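You operate a simulated robot arm through the tools that you are given. There is no shell and no other tool.

The job below is to be done with a simulated robot arm. You get a single attempt, and the scene is never put back.

JOB
Clear the single machine's mushroom stop, then set up and trace the dots design, threads 1 and 2.
Fine: pull the mushroom stop out and press reset; key the threads in that order; don't start.

The check looks at the end state, three seconds after you hand in, the way a careful person would. Anything else that was tipped, shoved, dropped, spilled or broken makes it a failure.

ROBOT AND FRAMES
A 6-joint arm with a four-finger gripper, fixed in place. Base frame: the origin is on the floor under the middle of its stand, x ahead of it, y to its left, z up. Readings come in cm, rad, newtons and seconds.
It reaches about 101.2 cm from its shoulder. Its first joint turns from -2.897 to 2.897 rad. Payload 3.43 kg.
Tool frame: the origin (TCP) lies between the finger pads and is the grasp point; the fingertips stand 3 cm ahead of it; z points along the fingers, y is the line along which they close. The gripper opens to 12 cm; its body begins 8.5 cm behind the TCP.
Orientation is that of the tool frame in the base frame, as [roll, pitch, yaw] about the fixed x, y, z axes, in that order (R = Rz(yaw) Ry(pitch) Rx(roll)). With the fingers straight down and closing along the base's y, the tool's x points along the base's -x, its y along +y and its z along -z.

CONTROLS
- The arm moves only by the tool nudge_tool. Its argument "steps" is a list that holds one entry, the list of rows, each a list of 7 numbers: the turn, a rotation vector about the base's x, y, z in rad, then the shift along the base's x, y, z in cm, then the gripper command, from -1 (fully open) to 1 (shut), values between in proportion. In form: [[[ax, ay, az, x, y, z, claw], ...]]. A call has 1 to 20 rows; each row is the pose to reach, as a shift and turn from the pose commanded when the call began. Rows are played at 5 a second. More than 5 cm and 0.15 rad between two rows, or a gripper value outside its range, and nothing of the call is played. A pose out of reach is approached as far as the arm can. The call stops where the force on the tool passes 60 N (or 10 N more than at its start, if that is more) or the arm is blocked; 0.2 s more then pass. Each finger travels about 13.62 cm/s and halts on what it meets, pressing with about 29 N; the grip force reading is that of the motor and also rises with nothing between the fingers. The clock runs only during rows and for 0.2 s after the last one: add rows that repeat a pose to give the fingers time. The reply holds the time, the measured pose of the TCP, the force on the tool along the base axes, the opening and the grip force, in the units named above and with some noise, with the torque about the TCP (base axes, N m) and any sound that the robot's microphone picked up, and new pictures: "show" is both (left out), scene, wrist or none.
- Cameras (640 x 400 px; columns grow to the right, rows downward): "scene" is fixed at [40.05, 65.02, 177.09]; the picture's right is [-0.95, -0.30, 0.00], its down [-0.11, 0.36, -0.93] and it looks along [0.28, -0.88, -0.38] (base axes); focal length 342 px, centre (320, 200). "wrist" rides on the gripper at [7.1, -1.7, -12] in the tool frame; the picture's right is [0.23, 0.97, 0.00], its down [-0.81, 0.19, -0.55] and it looks along [-0.54, 0.13, 0.83] (tool axes); focal length 275 px, centre (320, 200). There is no depth. A picture from a camera that has moved, and an enlarged one, comes with that camera's place and axes in the base frame and with its lens.
- enlarge(camera, box): a new picture of the part [left, top, right, bottom] of that camera's present view, enlarged. No time passes.
- job_done(): hands the job in; it is judged then, once.

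Places have to be worked out from the pictures, the camera data and where the tool is seen. Open the gripper and draw the arm clear of the work before you hand the job in, unless the task says otherwise.

The tools are called as name(argument=value, ...) on one line, values as JSON. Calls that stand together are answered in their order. nudge_tool: Moves the arm, as the interface text tells. Its arguments: {"type":"object","properties":{"steps":{"type":"array"},"show":{"type":"string","enum":["both","scene","wrist","none"]}},"required":["steps"]} The other tools are called the same way: enlarge (camera, box) takes an enlarged picture of a part of a camera's view; job_done () hands the job in.

At the start:

```text
time: 0.0
tool_pos: [38.83, -33.47, 142.97]
tool_rot: [3.142, -0.002, -3.141]
force: [-0.7, -0.4, 0.2]
moment: [-0.04, 0.04, 0.0]
grip_width: 11.98
finger_force: 0.1
```

scene: 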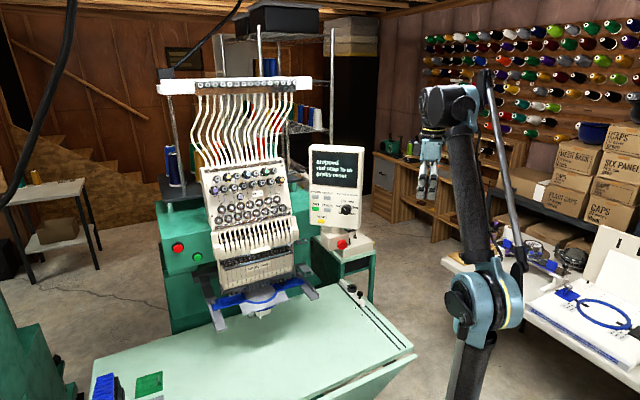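
wrist: 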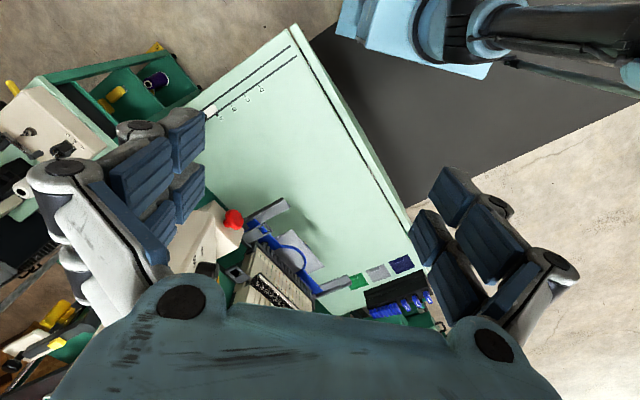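

I see a single-head embroidery machine with a control panel on its right side and a red mushroom stop below it. I'll enlarge the panel and the surroundings to read them first.

enlarge(camera="scene", box=[290, 130, 390, 270])

enlarge(camera="scene", box=[300, 140, 370, 184])

enlarge(camera="scene", box=[300, 180, 370, 224])

enlarge(camera="scene", box=[300, 215, 400, 278])

enlarge(camera="scene", box=[150, 180, 320, 330])

enlarge(camera="wrist", box=[0, 40, 240, 280])

```text
2.86 times, centred on (340, 200) of scene
camera zoom: at [40.05, 65.02, 177.09], right [-0.95, -0.3, 0.0], down [-0.11, 0.36, -0.93], along [0.28, -0.88, -0.38], focal length 976 px, centre (263, 200)
```

zoom: 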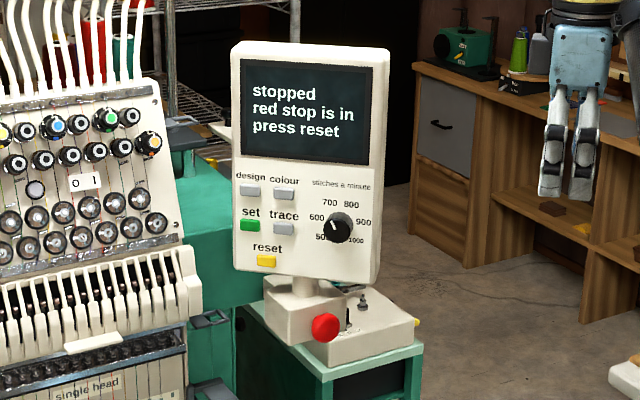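

```text
9.09 times, centred on (335, 162) of scene
camera zoom: at [40.05, 65.02, 177.09], right [-0.95, -0.3, 0.0], down [-0.11, 0.36, -0.93], along [0.28, -0.88, -0.38], focal length 3106 px, centre (184, 546)
```

zoom: 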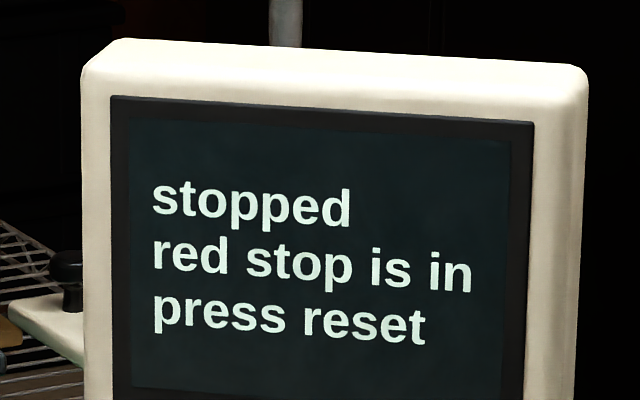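

```text
9.09 times, centred on (335, 202) of scene
camera zoom: at [40.05, 65.02, 177.09], right [-0.95, -0.3, 0.0], down [-0.11, 0.36, -0.93], along [0.28, -0.88, -0.38], focal length 3106 px, centre (184, 182)
```

zoom: 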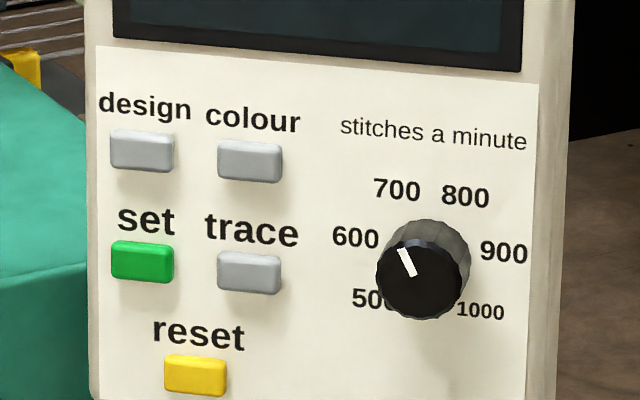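

```text
6.35 times, centred on (350, 246) of scene
camera zoom: at [40.05, 65.02, 177.09], right [-0.95, -0.3, 0.0], down [-0.11, 0.36, -0.93], along [0.28, -0.88, -0.38], focal length 2170 px, centre (130, -95)
```

zoom: 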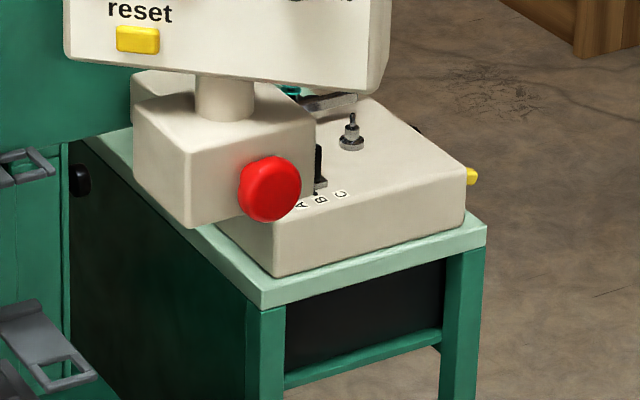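

```text
2.67 times, centred on (235, 255) of scene
camera zoom: at [40.05, 65.02, 177.09], right [-0.95, -0.3, 0.0], down [-0.11, 0.36, -0.93], along [0.28, -0.88, -0.38], focal length 911 px, centre (547, 53)
```

zoom: 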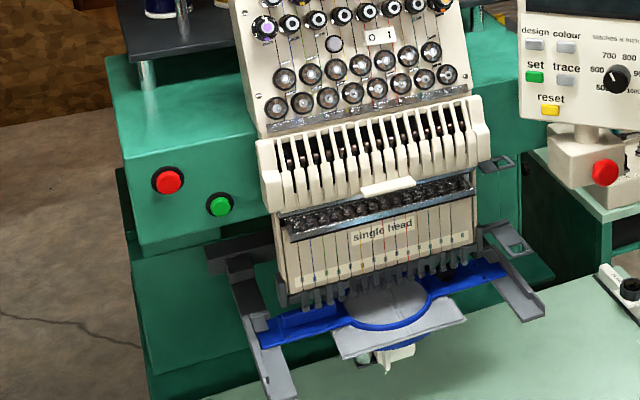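

```text
1.67 times, centred on (120, 160) of wrist
camera zoom: at [31.55, -35.12, 155.1], right [-0.23, 0.97, 0.0], down [0.81, 0.19, 0.55], along [0.54, 0.13, -0.83], focal length 459 px, centre (653, 267)
```

zoom: 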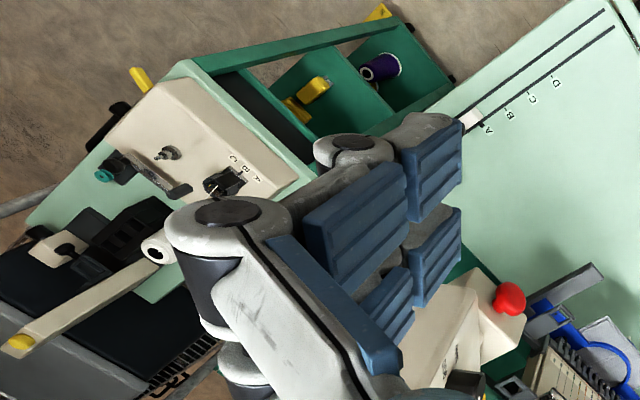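

I'll look more closely at the gripper's shape and at the other parts of the scene: the tray, the box with A/B/C, and the other machines. After that I'll move.

enlarge(camera="scene", box=[400, 80, 500, 220])

enlarge(camera="wrist", box=[380, 150, 600, 350])

enlarge(camera="wrist", box=[180, 180, 440, 340])

enlarge(camera="scene", box=[0, 260, 200, 400])

enlarge(camera="scene", box=[180, 150, 310, 240])

```text
2.86 times, centred on (450, 150) of scene
camera zoom: at [40.05, 65.02, 177.09], right [-0.95, -0.3, 0.0], down [-0.11, 0.36, -0.93], along [0.28, -0.88, -0.38], focal length 976 px, centre (-51, 343)
```

zoom: 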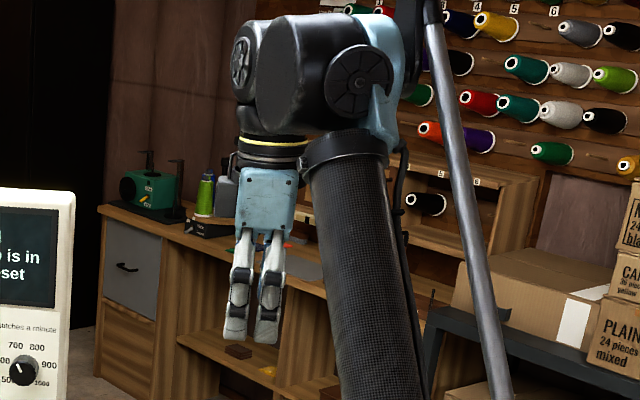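

```text
2.00 times, centred on (490, 250) of wrist
camera zoom: at [31.55, -35.12, 155.1], right [-0.23, 0.97, 0.0], down [0.81, 0.19, 0.55], along [0.54, 0.13, -0.83], focal length 551 px, centre (-20, 100)
```

zoom: 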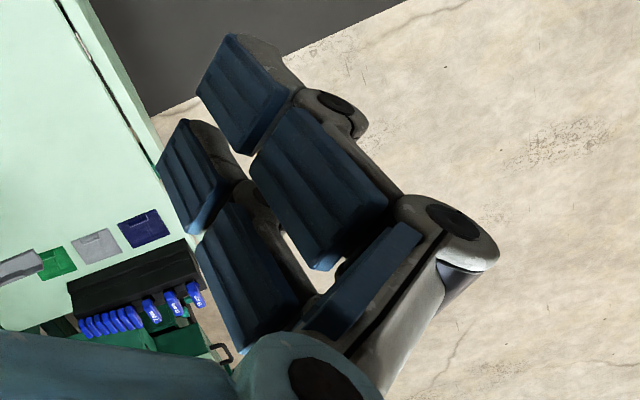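

```text
2.46 times, centred on (310, 260) of wrist
camera zoom: at [31.55, -35.12, 155.1], right [-0.23, 0.97, 0.0], down [0.81, 0.19, 0.55], along [0.54, 0.13, -0.83], focal length 678 px, centre (345, 52)
```

zoom: 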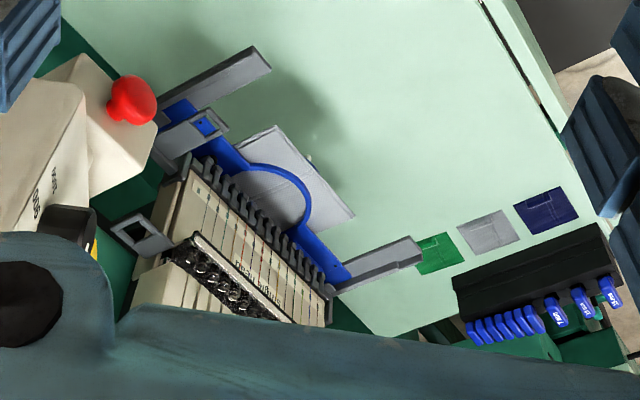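

```text
2.86 times, centred on (100, 330) of scene
camera zoom: at [40.05, 65.02, 177.09], right [-0.95, -0.3, 0.0], down [-0.11, 0.36, -0.93], along [0.28, -0.88, -0.38], focal length 976 px, centre (949, -171)
```

zoom: 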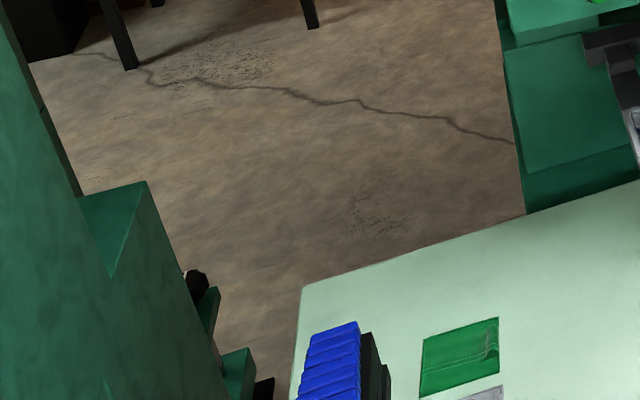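

```text
4.44 times, centred on (245, 195) of scene
camera zoom: at [40.05, 65.02, 177.09], right [-0.95, -0.3, 0.0], down [-0.11, 0.36, -0.93], along [0.28, -0.88, -0.38], focal length 1519 px, centre (653, 222)
```

zoom: 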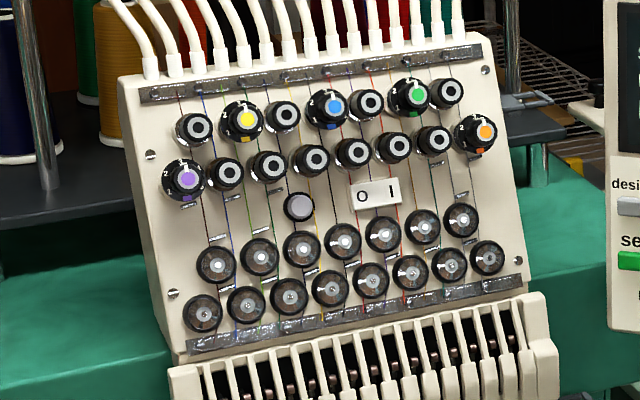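

Gripper closed is about a 2×2 finger block, so I plan to press buttons with a single leading corner finger. The mushroom triangulates to about (66, -43, 114), facing roughly (-0.65, 0.75, 0). First I'll back off and turn the gripper toward the panel, with the camera above it, to get a good view.

nudge_tool(steps=[[[-0.08, 0.08, 0.08, 1, 3, 0, -1], [-0.16, 0.16, 0.16, 2, 6, 0, -1], [-0.24, 0.24, 0.24, 3, 9, 0, -1], [-0.32, 0.32, 0.32, 4, 12, 0, -1], [-0.4, 0.4, 0.4, 5, 15, 0, -1], [-0.48, 0.48, 0.48, 6, 18, 0, -1], [-0.56, 0.56, 0.56, 6, 20, 0, -1], [-0.64, 0.64, 0.64, 6, 22, 0, -1]]])

```text
time: 1.8
tool_pos: [44.21, -13.07, 143.16]
tool_rot: [-2.656, -0.771, -2.651]
force: [-0.3, -1.0, 0.2]
moment: [0.03, 0.04, -0.01]
grip_width: 11.99
finger_force: 0.1
out of reach, approached as far as the arm can: row 8
camera wrist: at [44.7, -8.0, 156.35], right [-0.83, 0.53, -0.16], down [0.56, 0.78, -0.28], along [-0.02, -0.32, -0.95], focal length 275 px, centre (320, 200)
```

scene: 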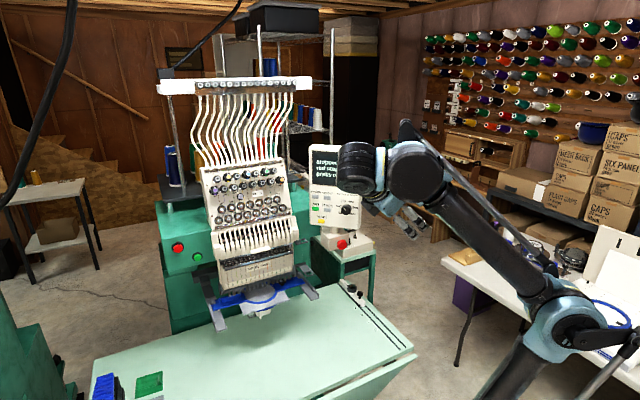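
wrist: 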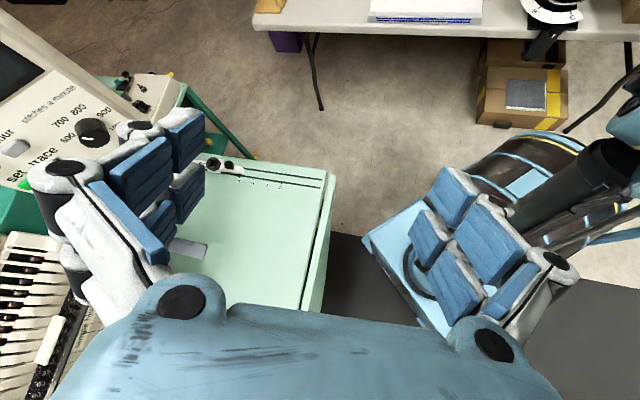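

The turn is half done. The reply called row 8 out of reach because the tool was folding back toward the arm. Continuing the turn brings the tool to point along -y, away from the fold, so I'll finish it with little translation.

nudge_tool(steps=[[[-0.08, 0.08, 0.08, 0, 0, 0, -1], [-0.16, 0.16, 0.16, 0, 0, 0, -1], [-0.24, 0.24, 0.24, 0, 0, 0, -1], [-0.32, 0.32, 0.32, 0, 0, 0, -1], [-0.4, 0.4, 0.4, 0, 0, 0, -1], [-0.48, 0.48, 0.48, 0, 0, 0, -1], [-0.56, 0.56, 0.56, 0, 0, 0, -1]]])

```text
time: 3.4
tool_pos: [45.42, -14.77, 143.48]
tool_rot: [-2.711, -1.556, -2.003]
force: [0.2, -0.4, -0.3]
moment: [0.02, 0.01, 0.01]
grip_width: 11.98
finger_force: 0.1
out of reach, approached as far as the arm can: row 1, 2, 3, 4, 5, 6, 7
camera wrist: at [47.02, -2.84, 150.9], right [-0.97, 0.0, 0.22], down [-0.18, 0.57, -0.8], along [-0.13, -0.82, -0.55], focal length 275 px, centre (320, 200)
```

scene: 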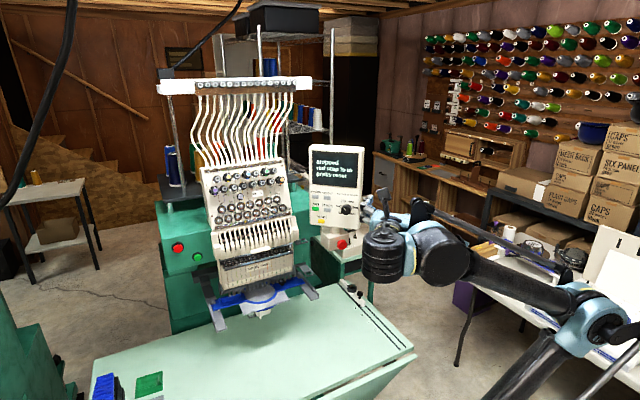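
wrist: 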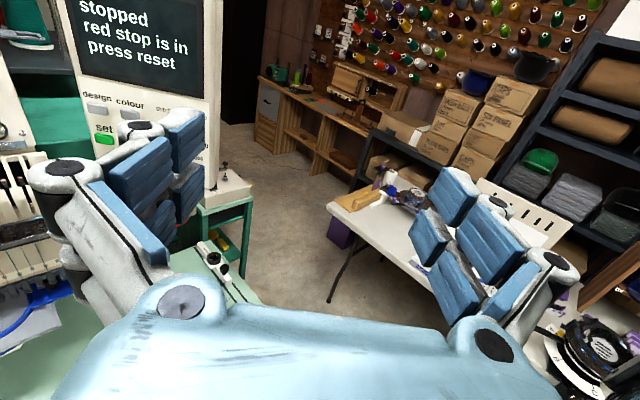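

The tool now points along -y with an upright camera view. I'll yaw it toward +x to face the panel and mushroom while shifting in +x.

nudge_tool(steps=[[[0, 0, 0.12, 2, 0, -1, -1], [0, 0, 0.24, 4, 0, -2, -1], [0, 0, 0.36, 6, 0, -3, -1], [0, 0, 0.48, 8, 0, -4, -1], [0, 0, 0.48, 8, 0, -4, -1]]])

```text
time: 4.6
tool_pos: [53.58, -15.12, 139.41]
tool_rot: [-2.624, -1.552, -1.614]
force: [-0.8, 0.5, -0.8]
moment: [0.0, 0.0, -0.03]
grip_width: 12.01
finger_force: 0.1
camera wrist: at [49.38, -3.74, 146.8], right [-0.87, -0.45, 0.22], down [-0.42, 0.42, -0.8], along [0.27, -0.79, -0.55], focal length 275 px, centre (320, 200)
```

scene: 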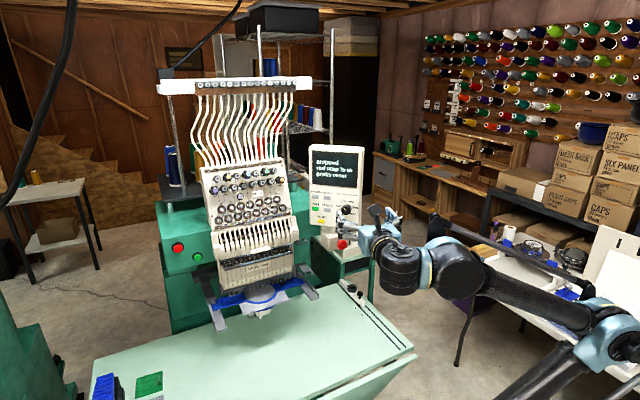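
wrist: 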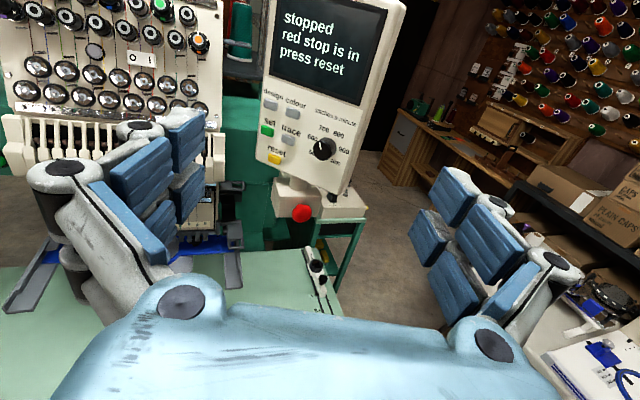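

Now the wrist camera shows the panel and the mushroom well. I'll enlarge both views to triangulate the buttons and the stop.

enlarge(camera="wrist", box=[240, 80, 400, 180])

enlarge(camera="wrist", box=[240, 140, 400, 240])

enlarge(camera="scene", box=[290, 130, 450, 270])

```text
4.00 times, centred on (320, 130) of wrist
camera zoom: at [49.38, -3.74, 146.8], right [-0.87, -0.45, 0.22], down [-0.42, 0.42, -0.8], along [0.27, -0.79, -0.55], focal length 1101 px, centre (320, 480)
```

zoom: 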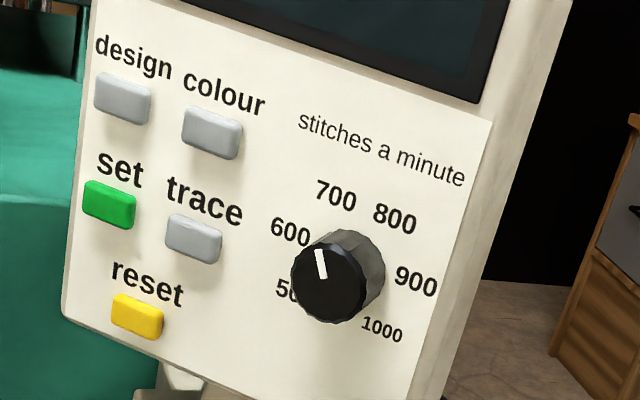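

```text
4.00 times, centred on (320, 190) of wrist
camera zoom: at [49.38, -3.74, 146.8], right [-0.87, -0.45, 0.22], down [-0.42, 0.42, -0.8], along [0.27, -0.79, -0.55], focal length 1101 px, centre (320, 240)
```

zoom: 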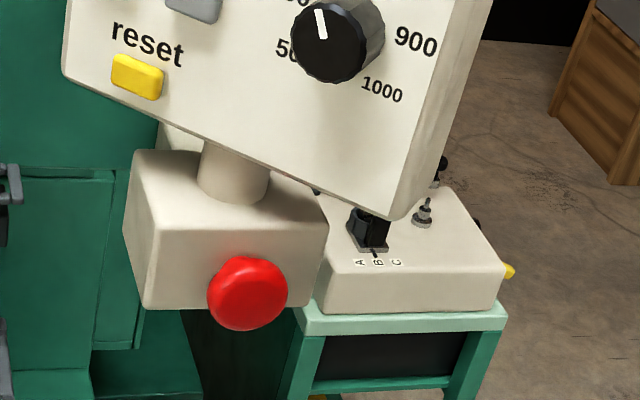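

```text
2.86 times, centred on (370, 200) of scene
camera zoom: at [40.05, 65.02, 177.09], right [-0.95, -0.3, 0.0], down [-0.11, 0.36, -0.93], along [0.28, -0.88, -0.38], focal length 976 px, centre (177, 200)
```

zoom: 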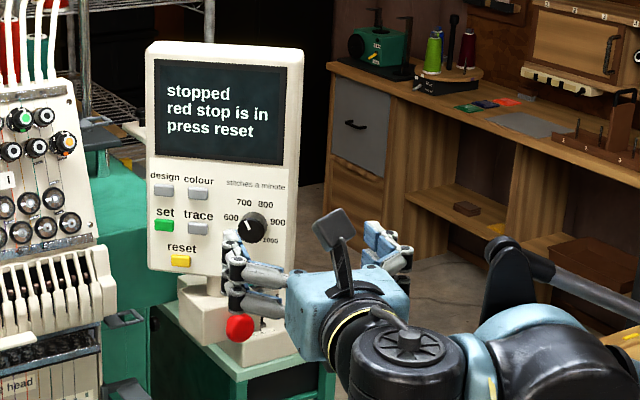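

Triangulated button centres: design (76.5,-44.4,131.6), colour (72.1,-44.8,131.6), set (76.5,-44.5,126.7), trace (72.1,-44.7,126.7), reset (74.3,-44.6,121.9), and the mushroom at about (66.0,-44.2,113.5). I'll zoom in further to pin down which way the mushroom box faces.

enlarge(camera="wrist", box=[265, 170, 329, 226])

enlarge(camera="scene", box=[315, 222, 365, 256])

```text
7.14 times, centred on (297, 198) of wrist
camera zoom: at [49.38, -3.74, 146.8], right [-0.87, -0.45, 0.22], down [-0.42, 0.42, -0.8], along [0.27, -0.79, -0.55], focal length 1966 px, centre (484, 214)
```

zoom: 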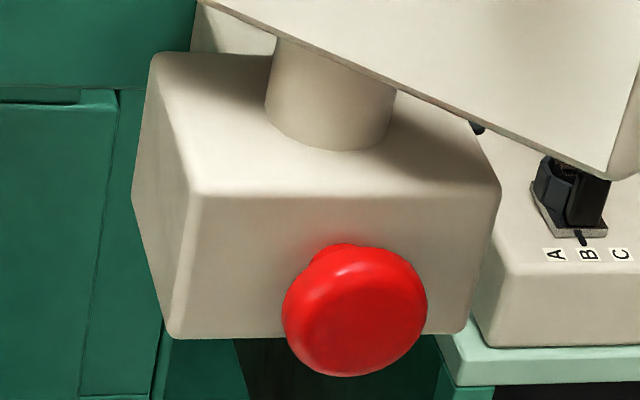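

```text
11.76 times, centred on (340, 239) of scene
camera zoom: at [40.05, 65.02, 177.09], right [-0.95, -0.3, 0.0], down [-0.11, 0.36, -0.93], along [0.28, -0.88, -0.38], focal length 4020 px, centre (85, -259)
```

zoom: 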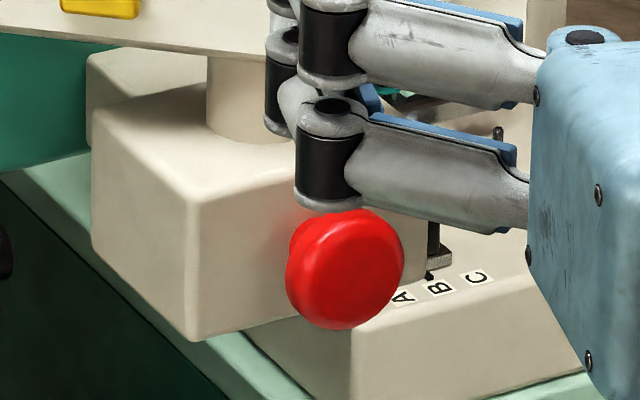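

The mushroom box's front face normal works out to about (-0.7, 0.7, 0), and the cap sits about 2.5 cm in front of it at about (66, -44.2, 113.5). I'll yaw to line up with the stop's axis and move to a pre-grasp pose about 12 cm back.

nudge_tool(steps=[[[0, 0, 0.04, 0.3, -2.0, -3.5, -1], [0, 0, 0.08, 0.8, -4.0, -7, -1], [0, 0, 0.12, 1.3, -6.5, -10.5, -0.8], [0, 0, 0.16, 1.8, -9.0, -14, -0.6], [0, 0, 0.2, 2.3, -11.5, -17.5, -0.5], [0, 0, 0.24, 2.8, -14.0, -21, -0.4], [0, 0, 0.28, 3.3, -16.5, -24, -0.3], [0, 0, 0.31, 3.6, -18.5, -26.0, -0.3], [0, 0, 0.31, 3.9, -20.6, -26.2, -0.3], [0, 0, 0.31, 3.9, -20.6, -26.2, -0.3]]])

```text
time: 6.8
tool_pos: [58.63, -34.48, 113.11]
tool_rot: [-2.599, -1.554, -1.337]
force: [-0.4, -0.2, -0.6]
moment: [-0.01, 0.02, 0.01]
grip_width: 7.82
finger_force: 0.2
out of reach, approached as far as the arm can: row 8, 9, 10
camera wrist: at [51.3, -24.73, 120.45], right [-0.69, -0.69, 0.22], down [-0.53, 0.27, -0.8], along [0.49, -0.67, -0.55], focal length 275 px, centre (320, 200)
```

scene: 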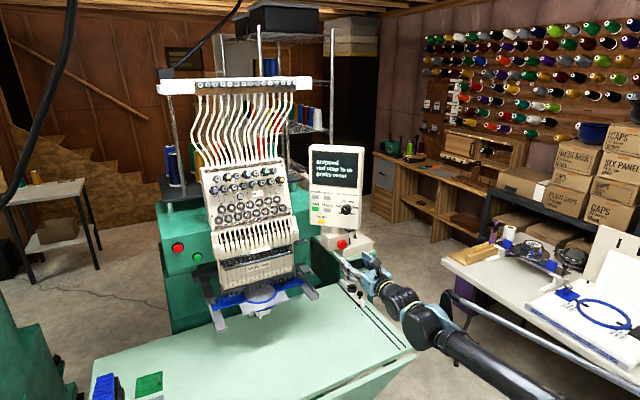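
wrist: 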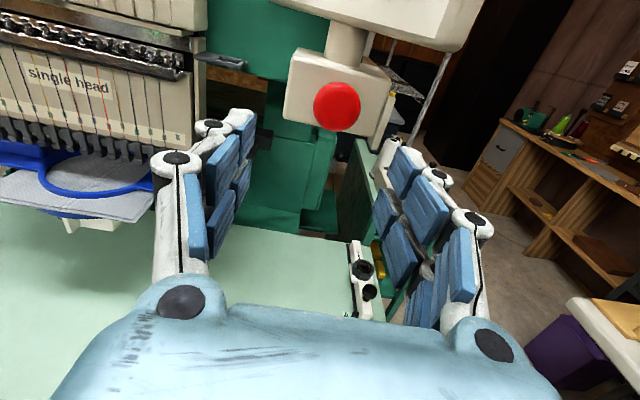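

The stop is in view and the gripper is about aligned. The reply gave rows 8-10 as out of reach, so the arm is near its inner limit and the TCP stopped about 1 cm short sideways. I'll zoom in to refine the cap position.

enlarge(camera="wrist", box=[272, 50, 400, 150])

enlarge(camera="scene", box=[315, 215, 415, 325])

```text
4.00 times, centred on (336, 100) of wrist
camera zoom: at [51.3, -24.73, 120.45], right [-0.69, -0.69, 0.22], down [-0.53, 0.27, -0.8], along [0.49, -0.67, -0.55], focal length 1101 px, centre (256, 600)
```

zoom: 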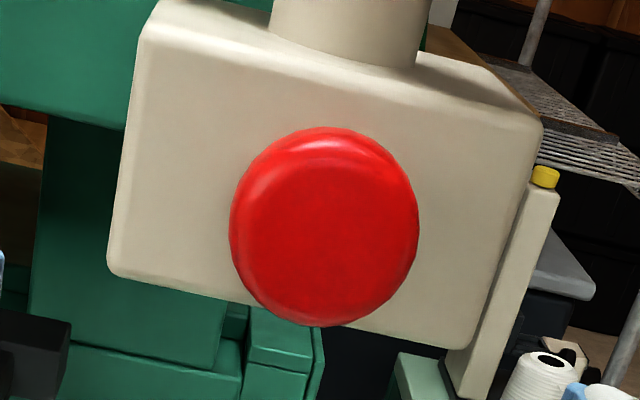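

```text
3.64 times, centred on (365, 270) of scene
camera zoom: at [40.05, 65.02, 177.09], right [-0.95, -0.3, 0.0], down [-0.11, 0.36, -0.93], along [0.28, -0.88, -0.38], focal length 1243 px, centre (156, -54)
```

zoom: 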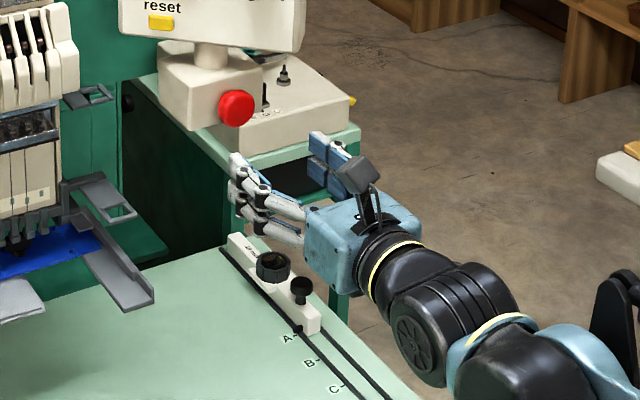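

Refined cap centre is about (65.9,-43.8,113.9): about 11.7 cm ahead of the TCP, 1.3 cm to its +y side and 0.8 cm higher. I'll centre on it and advance 6 cm, which keeps the tips short of the cap.

nudge_tool(steps=[[[0, 0, 0, 0.4, -1.8, 0.4, -0.3], [0, 0, 0, 1.8, -3.7, 0.8, -0.3], [0, 0, 0, 3.25, -5.2, 0.8, -0.3], [0, 0, 0, 3.25, -5.2, 0.8, -0.3]]])

```text
time: 7.8
tool_pos: [61.7, -39.94, 114.63]
tool_rot: [-0.451, -1.55, 2.778]
force: [-0.4, 0.4, -0.4]
moment: [-0.01, 0.0, -0.03]
grip_width: 7.8
finger_force: 0.0
out of reach, approached as far as the arm can: row 1, 2, 3, 4
camera wrist: at [54.34, -29.85, 121.58], right [-0.71, -0.67, 0.22], down [-0.5, 0.26, -0.82], along [0.49, -0.7, -0.52], focal length 275 px, centre (320, 200)
```

scene: 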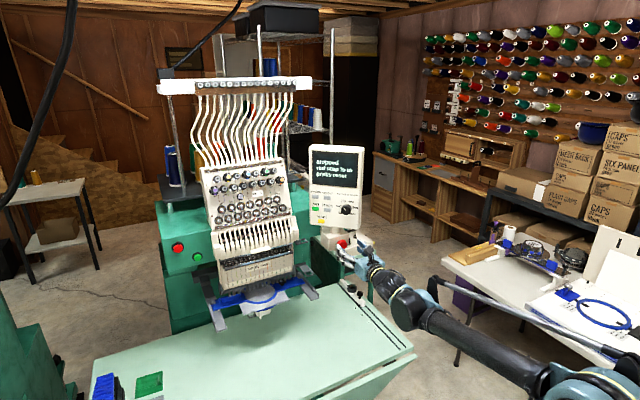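
wrist: 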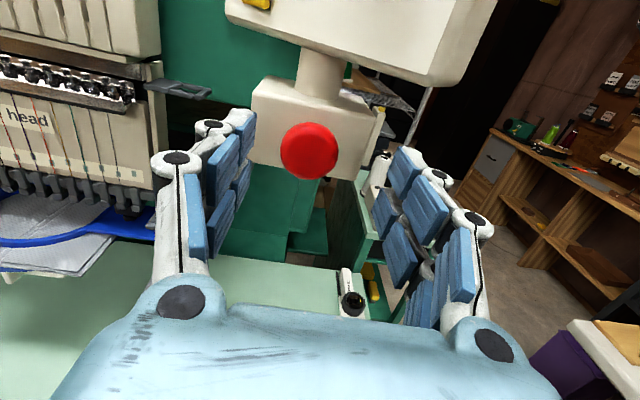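

The cap is now about 5.7 cm ahead, with 0.4 cm lateral and 0.7 cm vertical offset left. I'll correct these and advance until the fingertips straddle the cap, with about 1 cm spare to the box face.

nudge_tool(steps=[[[0, 0, 0, 0.4, 0.2, -0.4, -0.3], [0, 0, 0, 1.4, -0.9, -0.65, -0.3], [0, 0, 0, 2.4, -1.9, -0.65, -0.3], [0, 0, 0, 3.3, -2.8, -0.65, -0.3], [0, 0, 0, 3.3, -2.8, -0.65, -0.3]]])

```text
time: 9.0
tool_pos: [63.96, -43.62, 113.12]
tool_rot: [-2.665, -1.549, -1.263]
force: [0.0, 0.4, 0.4]
moment: [-0.01, 0.02, 0.0]
grip_width: 7.8
finger_force: 0.0
out of reach, approached as far as the arm can: row 1, 2
camera wrist: at [56.62, -33.93, 120.64], right [-0.69, -0.69, 0.22], down [-0.53, 0.27, -0.8], along [0.49, -0.67, -0.55], focal length 275 px, centre (320, 200)
```

scene: 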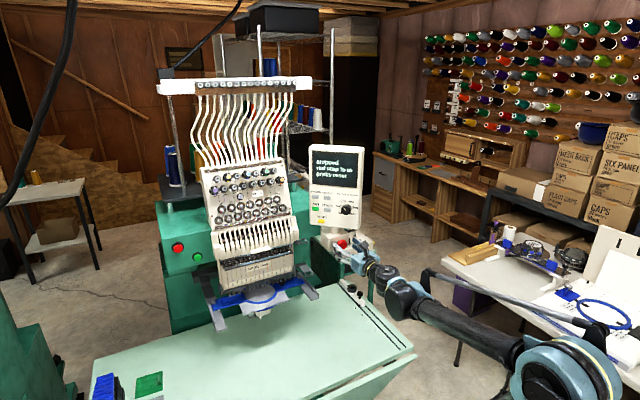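
wrist: 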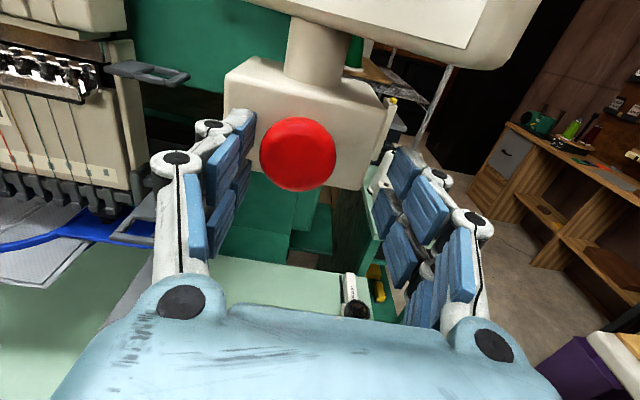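

The arm reached the commanded pose this time: the cap is 1.5 cm ahead in z as wanted, but 1.3 cm toward the left finger and 0.9 cm high. I'll shift sideways and up to centre it.

nudge_tool(steps=[[[0, 0, 0, 0.5, 0.5, 0.45, -0.3], [0, 0, 0, 0.94, 0.94, 0.85, -0.3], [0, 0, 0, 0.94, 0.94, 0.85, -0.3]]])

```text
time: 9.8
tool_pos: [64.95, -42.58, 114.11]
tool_rot: [-2.683, -1.551, -1.246]
force: [0.0, -0.1, -0.6]
moment: [0.0, 0.0, -0.03]
grip_width: 7.79
finger_force: 0.0
camera wrist: at [57.69, -32.99, 121.53], right [-0.69, -0.69, 0.22], down [-0.53, 0.27, -0.8], along [0.49, -0.67, -0.55], focal length 275 px, centre (320, 200)
```

scene: 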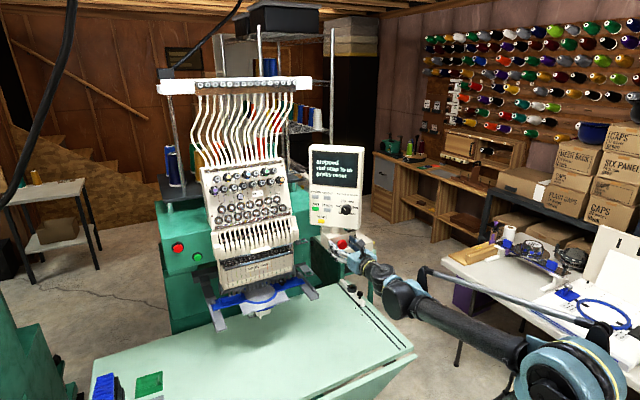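
wrist: 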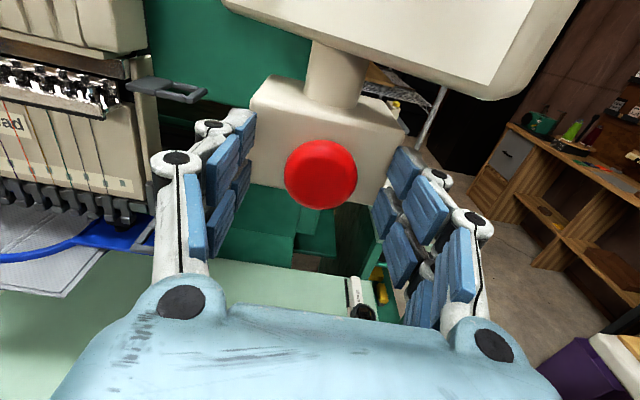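

The cap is now on the tool axis, about 1.5 cm beyond the TCP, so the fingertips overlap it. I'll close the gripper on it.

nudge_tool(steps=[[[0, 0, 0, 0, 0, 0, 0.2], [0, 0, 0, 0, 0, 0, 0.4], [0, 0, 0, 0, 0, 0, 1], [0, 0, 0, 0, 0, 0, 1], [0, 0, 0, 0, 0, 0, 1]]])

```text
time: 11.0
tool_pos: [65.0, -42.67, 114.04]
tool_rot: [-2.691, -1.549, -1.238]
force: [2.2, 1.7, -0.1]
moment: [-0.01, 0.0, 0.01]
grip_width: 3.7
finger_force: 44.5
camera wrist: at [57.68, -32.99, 121.52], right [-0.69, -0.69, 0.22], down [-0.53, 0.27, -0.8], along [0.49, -0.67, -0.55], focal length 275 px, centre (320, 200)
```

scene: 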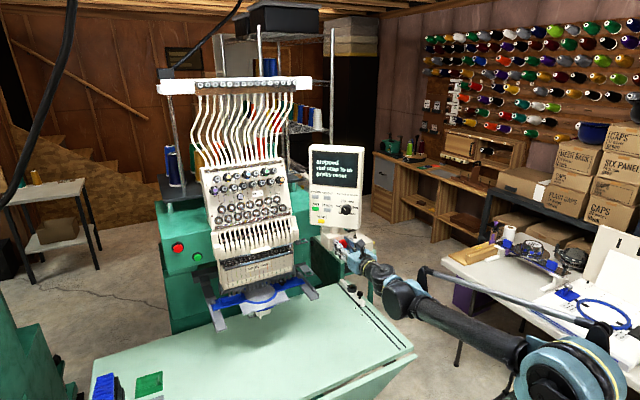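
wrist: 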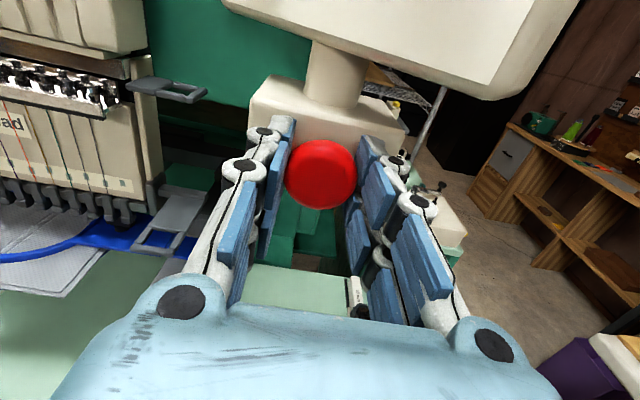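

I have it gripped (3.7 cm opening, 44 N). I'll pull straight back along the stop's axis in small steps and listen for a click.

nudge_tool(steps=[[[0, 0, 0, -0.2, 0.2, 0, 1], [0, 0, 0, -0.4, 0.4, 0, 1], [0, 0, 0, -0.6, 0.6, 0, 1], [0, 0, 0, -0.8, 0.8, 0, 1]]])

enlarge(camera="scene", box=[295, 135, 375, 195])

```text
time: 12.0
tool_pos: [64.29, -41.92, 114.09]
tool_rot: [-2.709, -1.549, -1.221]
force: [31.5, -26.8, 26.8]
moment: [-0.19, -0.2, 0.03]
grip_width: 3.7
finger_force: 45.2
camera wrist: at [57.05, -32.35, 121.5], right [-0.69, -0.69, 0.22], down [-0.53, 0.27, -0.8], along [0.49, -0.67, -0.56], focal length 275 px, centre (320, 200)
```

scene: 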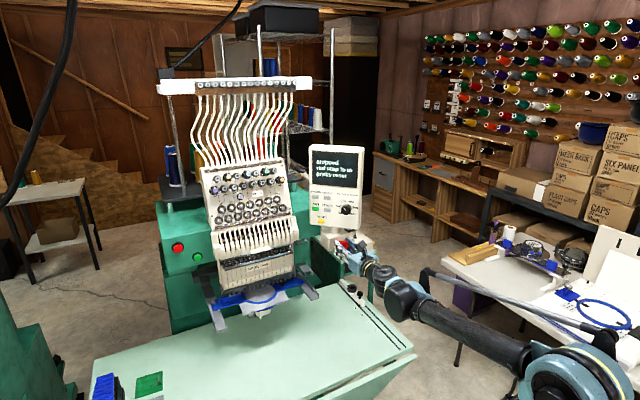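
wrist: 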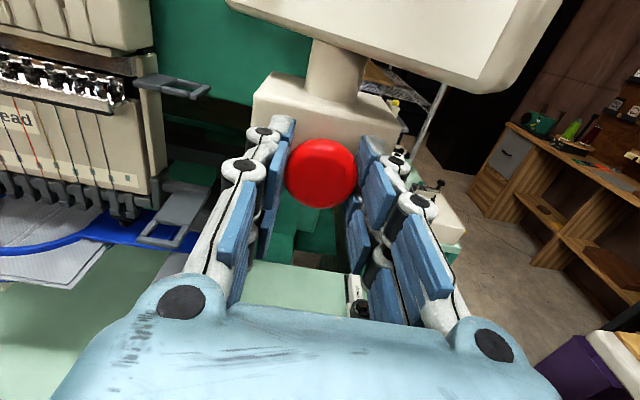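

```text
6.67 times, centred on (335, 165) of scene
camera zoom: at [40.05, 65.02, 177.09], right [-0.95, -0.3, 0.0], down [-0.11, 0.36, -0.93], along [0.28, -0.88, -0.38], focal length 2278 px, centre (220, 433)
```

zoom: 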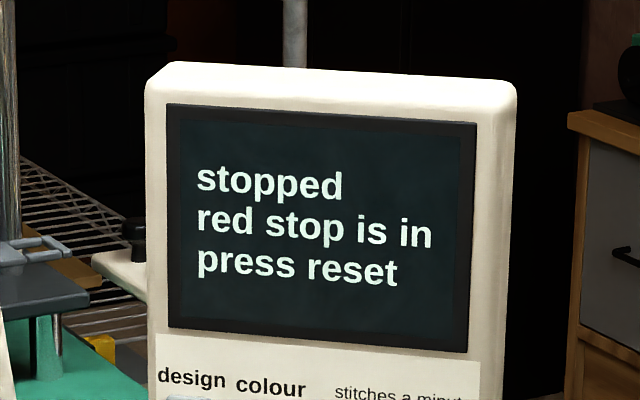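

The cap moved about 1 cm with the gripper against about 49 N, partly along +z. I'll check whether the display has changed before pulling further.

enlarge(camera="scene", box=[295, 135, 375, 195])

enlarge(camera="wrist", box=[230, 60, 430, 220])

enlarge(camera="scene", box=[310, 215, 390, 275])

```text
6.67 times, centred on (335, 165) of scene
camera zoom: at [40.05, 65.02, 177.09], right [-0.95, -0.3, 0.0], down [-0.11, 0.36, -0.93], along [0.28, -0.88, -0.38], focal length 2278 px, centre (220, 433)
```

zoom: 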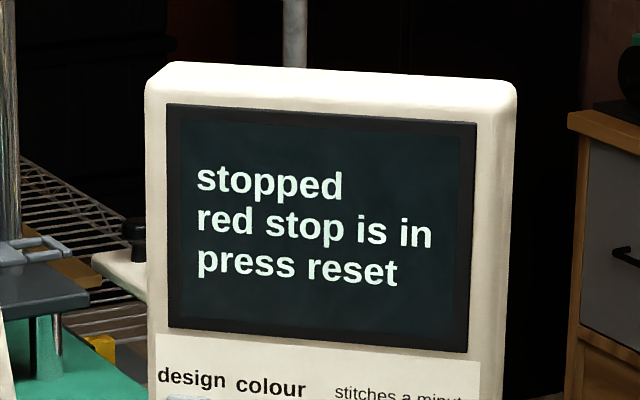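

```text
2.50 times, centred on (330, 140) of wrist
camera zoom: at [57.05, -32.35, 121.5], right [-0.69, -0.69, 0.22], down [-0.53, 0.27, -0.8], along [0.49, -0.67, -0.56], focal length 688 px, centre (295, 350)
```

zoom: 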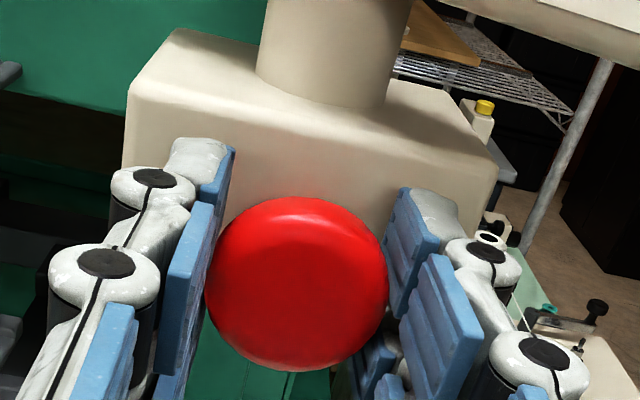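

```text
6.67 times, centred on (350, 245) of scene
camera zoom: at [40.05, 65.02, 177.09], right [-0.95, -0.3, 0.0], down [-0.11, 0.36, -0.93], along [0.28, -0.88, -0.38], focal length 2278 px, centre (120, -100)
```

zoom: 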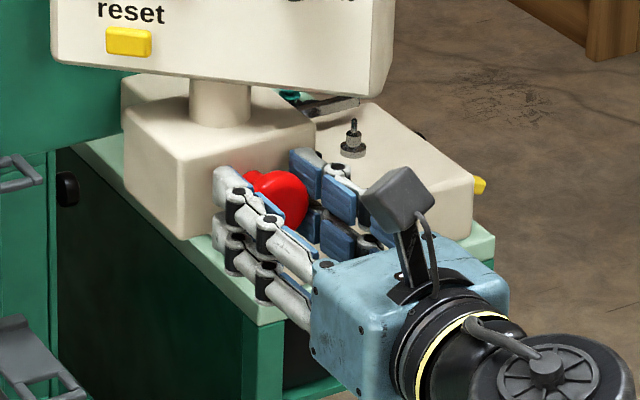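

The cap visibly sits further out than before. I think it has reached its outward stop, and the display may only update on reset. I'll open the fingers without pushing and see whether it stays out.

nudge_tool(steps=[[[0, 0, 0, 0, 0, 0, -0.1], [0, 0, 0, 0, 0, 0, -0.3], [0, 0, 0, 0, 0, 0, -0.3]]])

enlarge(camera="scene", box=[310, 215, 390, 275])

enlarge(camera="wrist", box=[230, 60, 430, 220])

enlarge(camera="scene", box=[295, 135, 375, 195])

```text
time: 12.8
tool_pos: [64.36, -41.86, 113.95]
tool_rot: [-2.692, -1.55, -1.241]
force: [-0.9, 0.2, 0.1]
moment: [0.01, 0.02, -0.03]
grip_width: 7.8
finger_force: 0.1
camera wrist: at [56.9, -32.23, 121.44], right [-0.69, -0.69, 0.22], down [-0.53, 0.27, -0.8], along [0.49, -0.67, -0.55], focal length 275 px, centre (320, 200)
```

scene: 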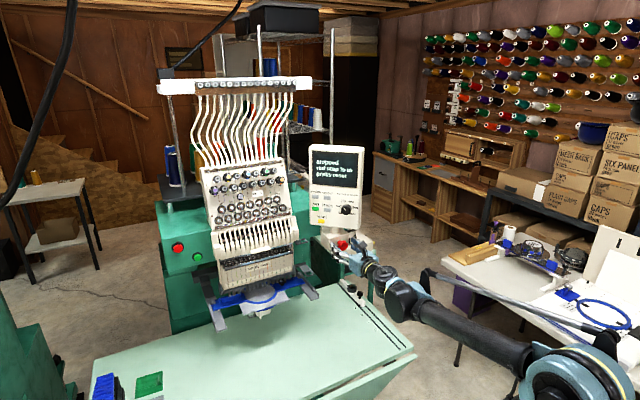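
wrist: 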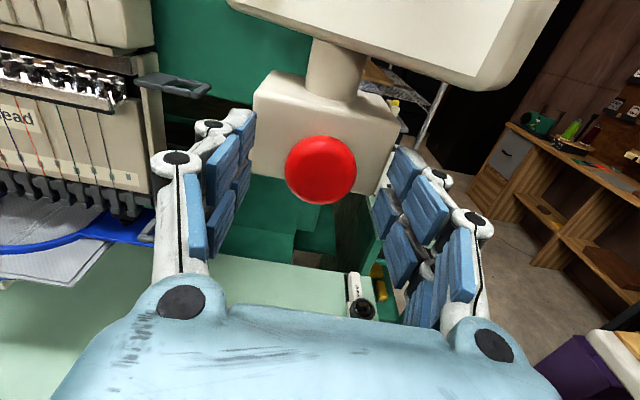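

```text
6.67 times, centred on (350, 245) of scene
camera zoom: at [40.05, 65.02, 177.09], right [-0.95, -0.3, 0.0], down [-0.11, 0.36, -0.93], along [0.28, -0.88, -0.38], focal length 2278 px, centre (120, -100)
```

zoom: 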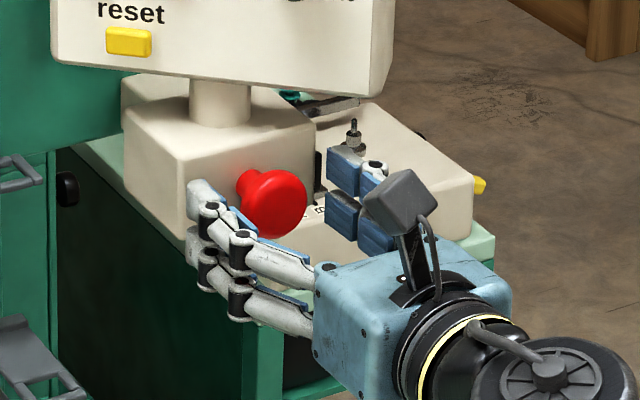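

```text
2.50 times, centred on (330, 140) of wrist
camera zoom: at [56.9, -32.23, 121.44], right [-0.69, -0.69, 0.22], down [-0.53, 0.27, -0.8], along [0.49, -0.67, -0.55], focal length 688 px, centre (295, 350)
```

zoom: 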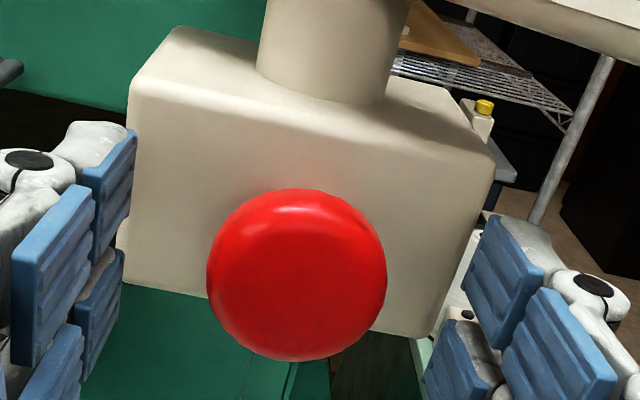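

```text
6.67 times, centred on (335, 165) of scene
camera zoom: at [40.05, 65.02, 177.09], right [-0.95, -0.3, 0.0], down [-0.11, 0.36, -0.93], along [0.28, -0.88, -0.38], focal length 2278 px, centre (220, 433)
```

zoom: 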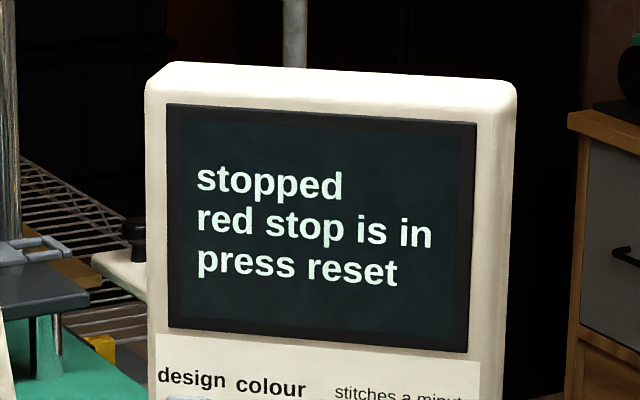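

The stop stays out: its stem is now visible and there is no load on the tool. Next I'll open wider, back away while unyawing, rise to panel height well clear of it, and close the fingers to form a pressing tip.

nudge_tool(steps=[[[0, 0, -0.02, -0.3, 0.4, 0, -0.6], [0, 0, -0.05, -0.8, 1.2, 0, -0.7], [0, 0, -0.09, -1.3, 2.2, 0, -0.7], [0, 0, -0.14, -1.8, 3.4, 0, -0.7], [0, 0, -0.19, -2.2, 5.0, 0.2, -0.7], [0, 0, -0.24, -2.2, 7.5, 1.5, -0.7], [0, 0, -0.29, -1.4, 10.5, 4, -0.5], [0, 0, -0.34, 0, 12.5, 7, 0], [0, 0, -0.37, 1.5, 13.5, 9, 0.5], [0, 0, -0.37, 1.5, 13.5, 9, 1], [0, 0, -0.37, 1.5, 13.5, 9, 1]]])

```text
time: 15.2
tool_pos: [65.57, -28.64, 122.89]
tool_rot: [-2.639, -1.552, -1.659]
force: [0.3, 0.4, -0.5]
moment: [-0.03, 0.0, 0.02]
grip_width: 0.0
finger_force: 28.9
out of reach, approached as far as the arm can: row 2, 3, 4
camera wrist: at [62.21, -17.02, 130.37], right [-0.89, -0.4, 0.22], down [-0.4, 0.44, -0.8], along [0.22, -0.8, -0.55], focal length 275 px, centre (320, 200)
```

scene: 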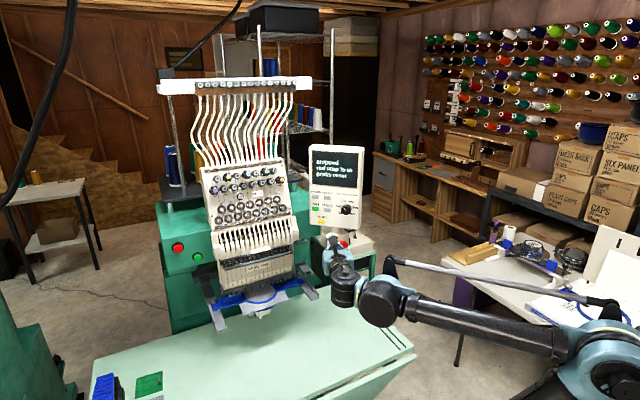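
wrist: 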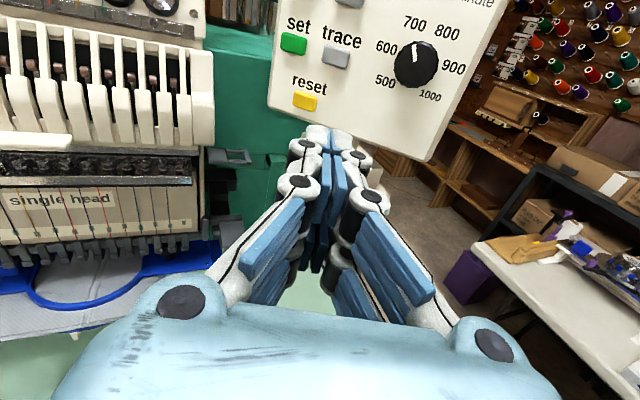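

The gripper is closed and the panel and tips are in view. I'll enlarge to measure the fingertip geometry against the panel.

enlarge(camera="wrist", box=[240, 80, 440, 205])

enlarge(camera="scene", box=[300, 200, 400, 300])

enlarge(camera="wrist", box=[260, 0, 520, 162])

```text
3.20 times, centred on (340, 142) of wrist
camera zoom: at [62.21, -17.02, 130.37], right [-0.89, -0.4, 0.22], down [-0.4, 0.44, -0.8], along [0.22, -0.8, -0.55], focal length 881 px, centre (256, 384)
```

zoom: 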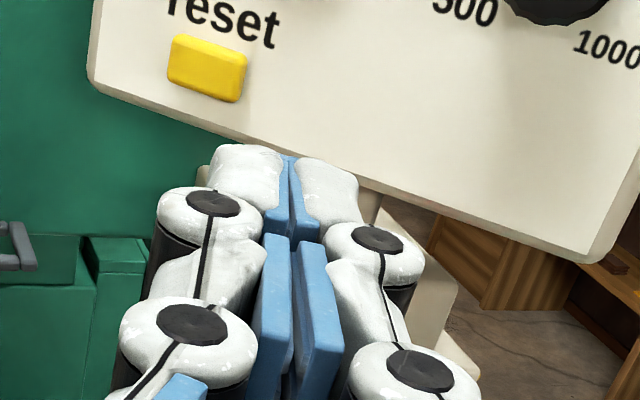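

```text
4.00 times, centred on (350, 250) of scene
camera zoom: at [40.05, 65.02, 177.09], right [-0.95, -0.3, 0.0], down [-0.11, 0.36, -0.93], along [0.28, -0.88, -0.38], focal length 1367 px, centre (200, 0)
```

zoom: 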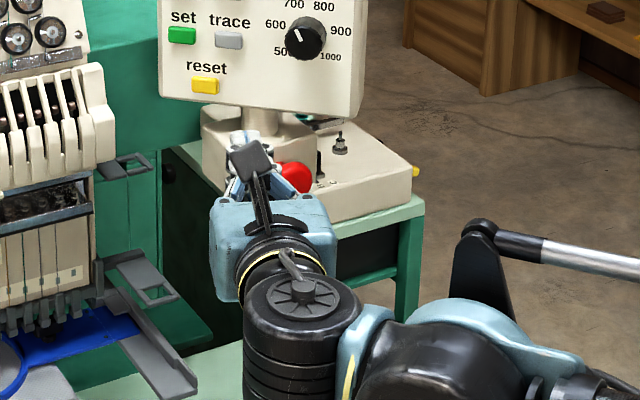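

```text
2.46 times, centred on (390, 81) of wrist
camera zoom: at [62.21, -17.02, 130.37], right [-0.89, -0.4, 0.22], down [-0.4, 0.44, -0.8], along [0.22, -0.8, -0.55], focal length 678 px, centre (148, 493)
```

zoom: 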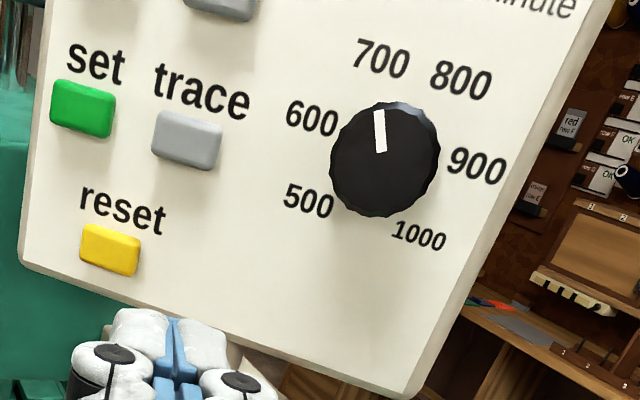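

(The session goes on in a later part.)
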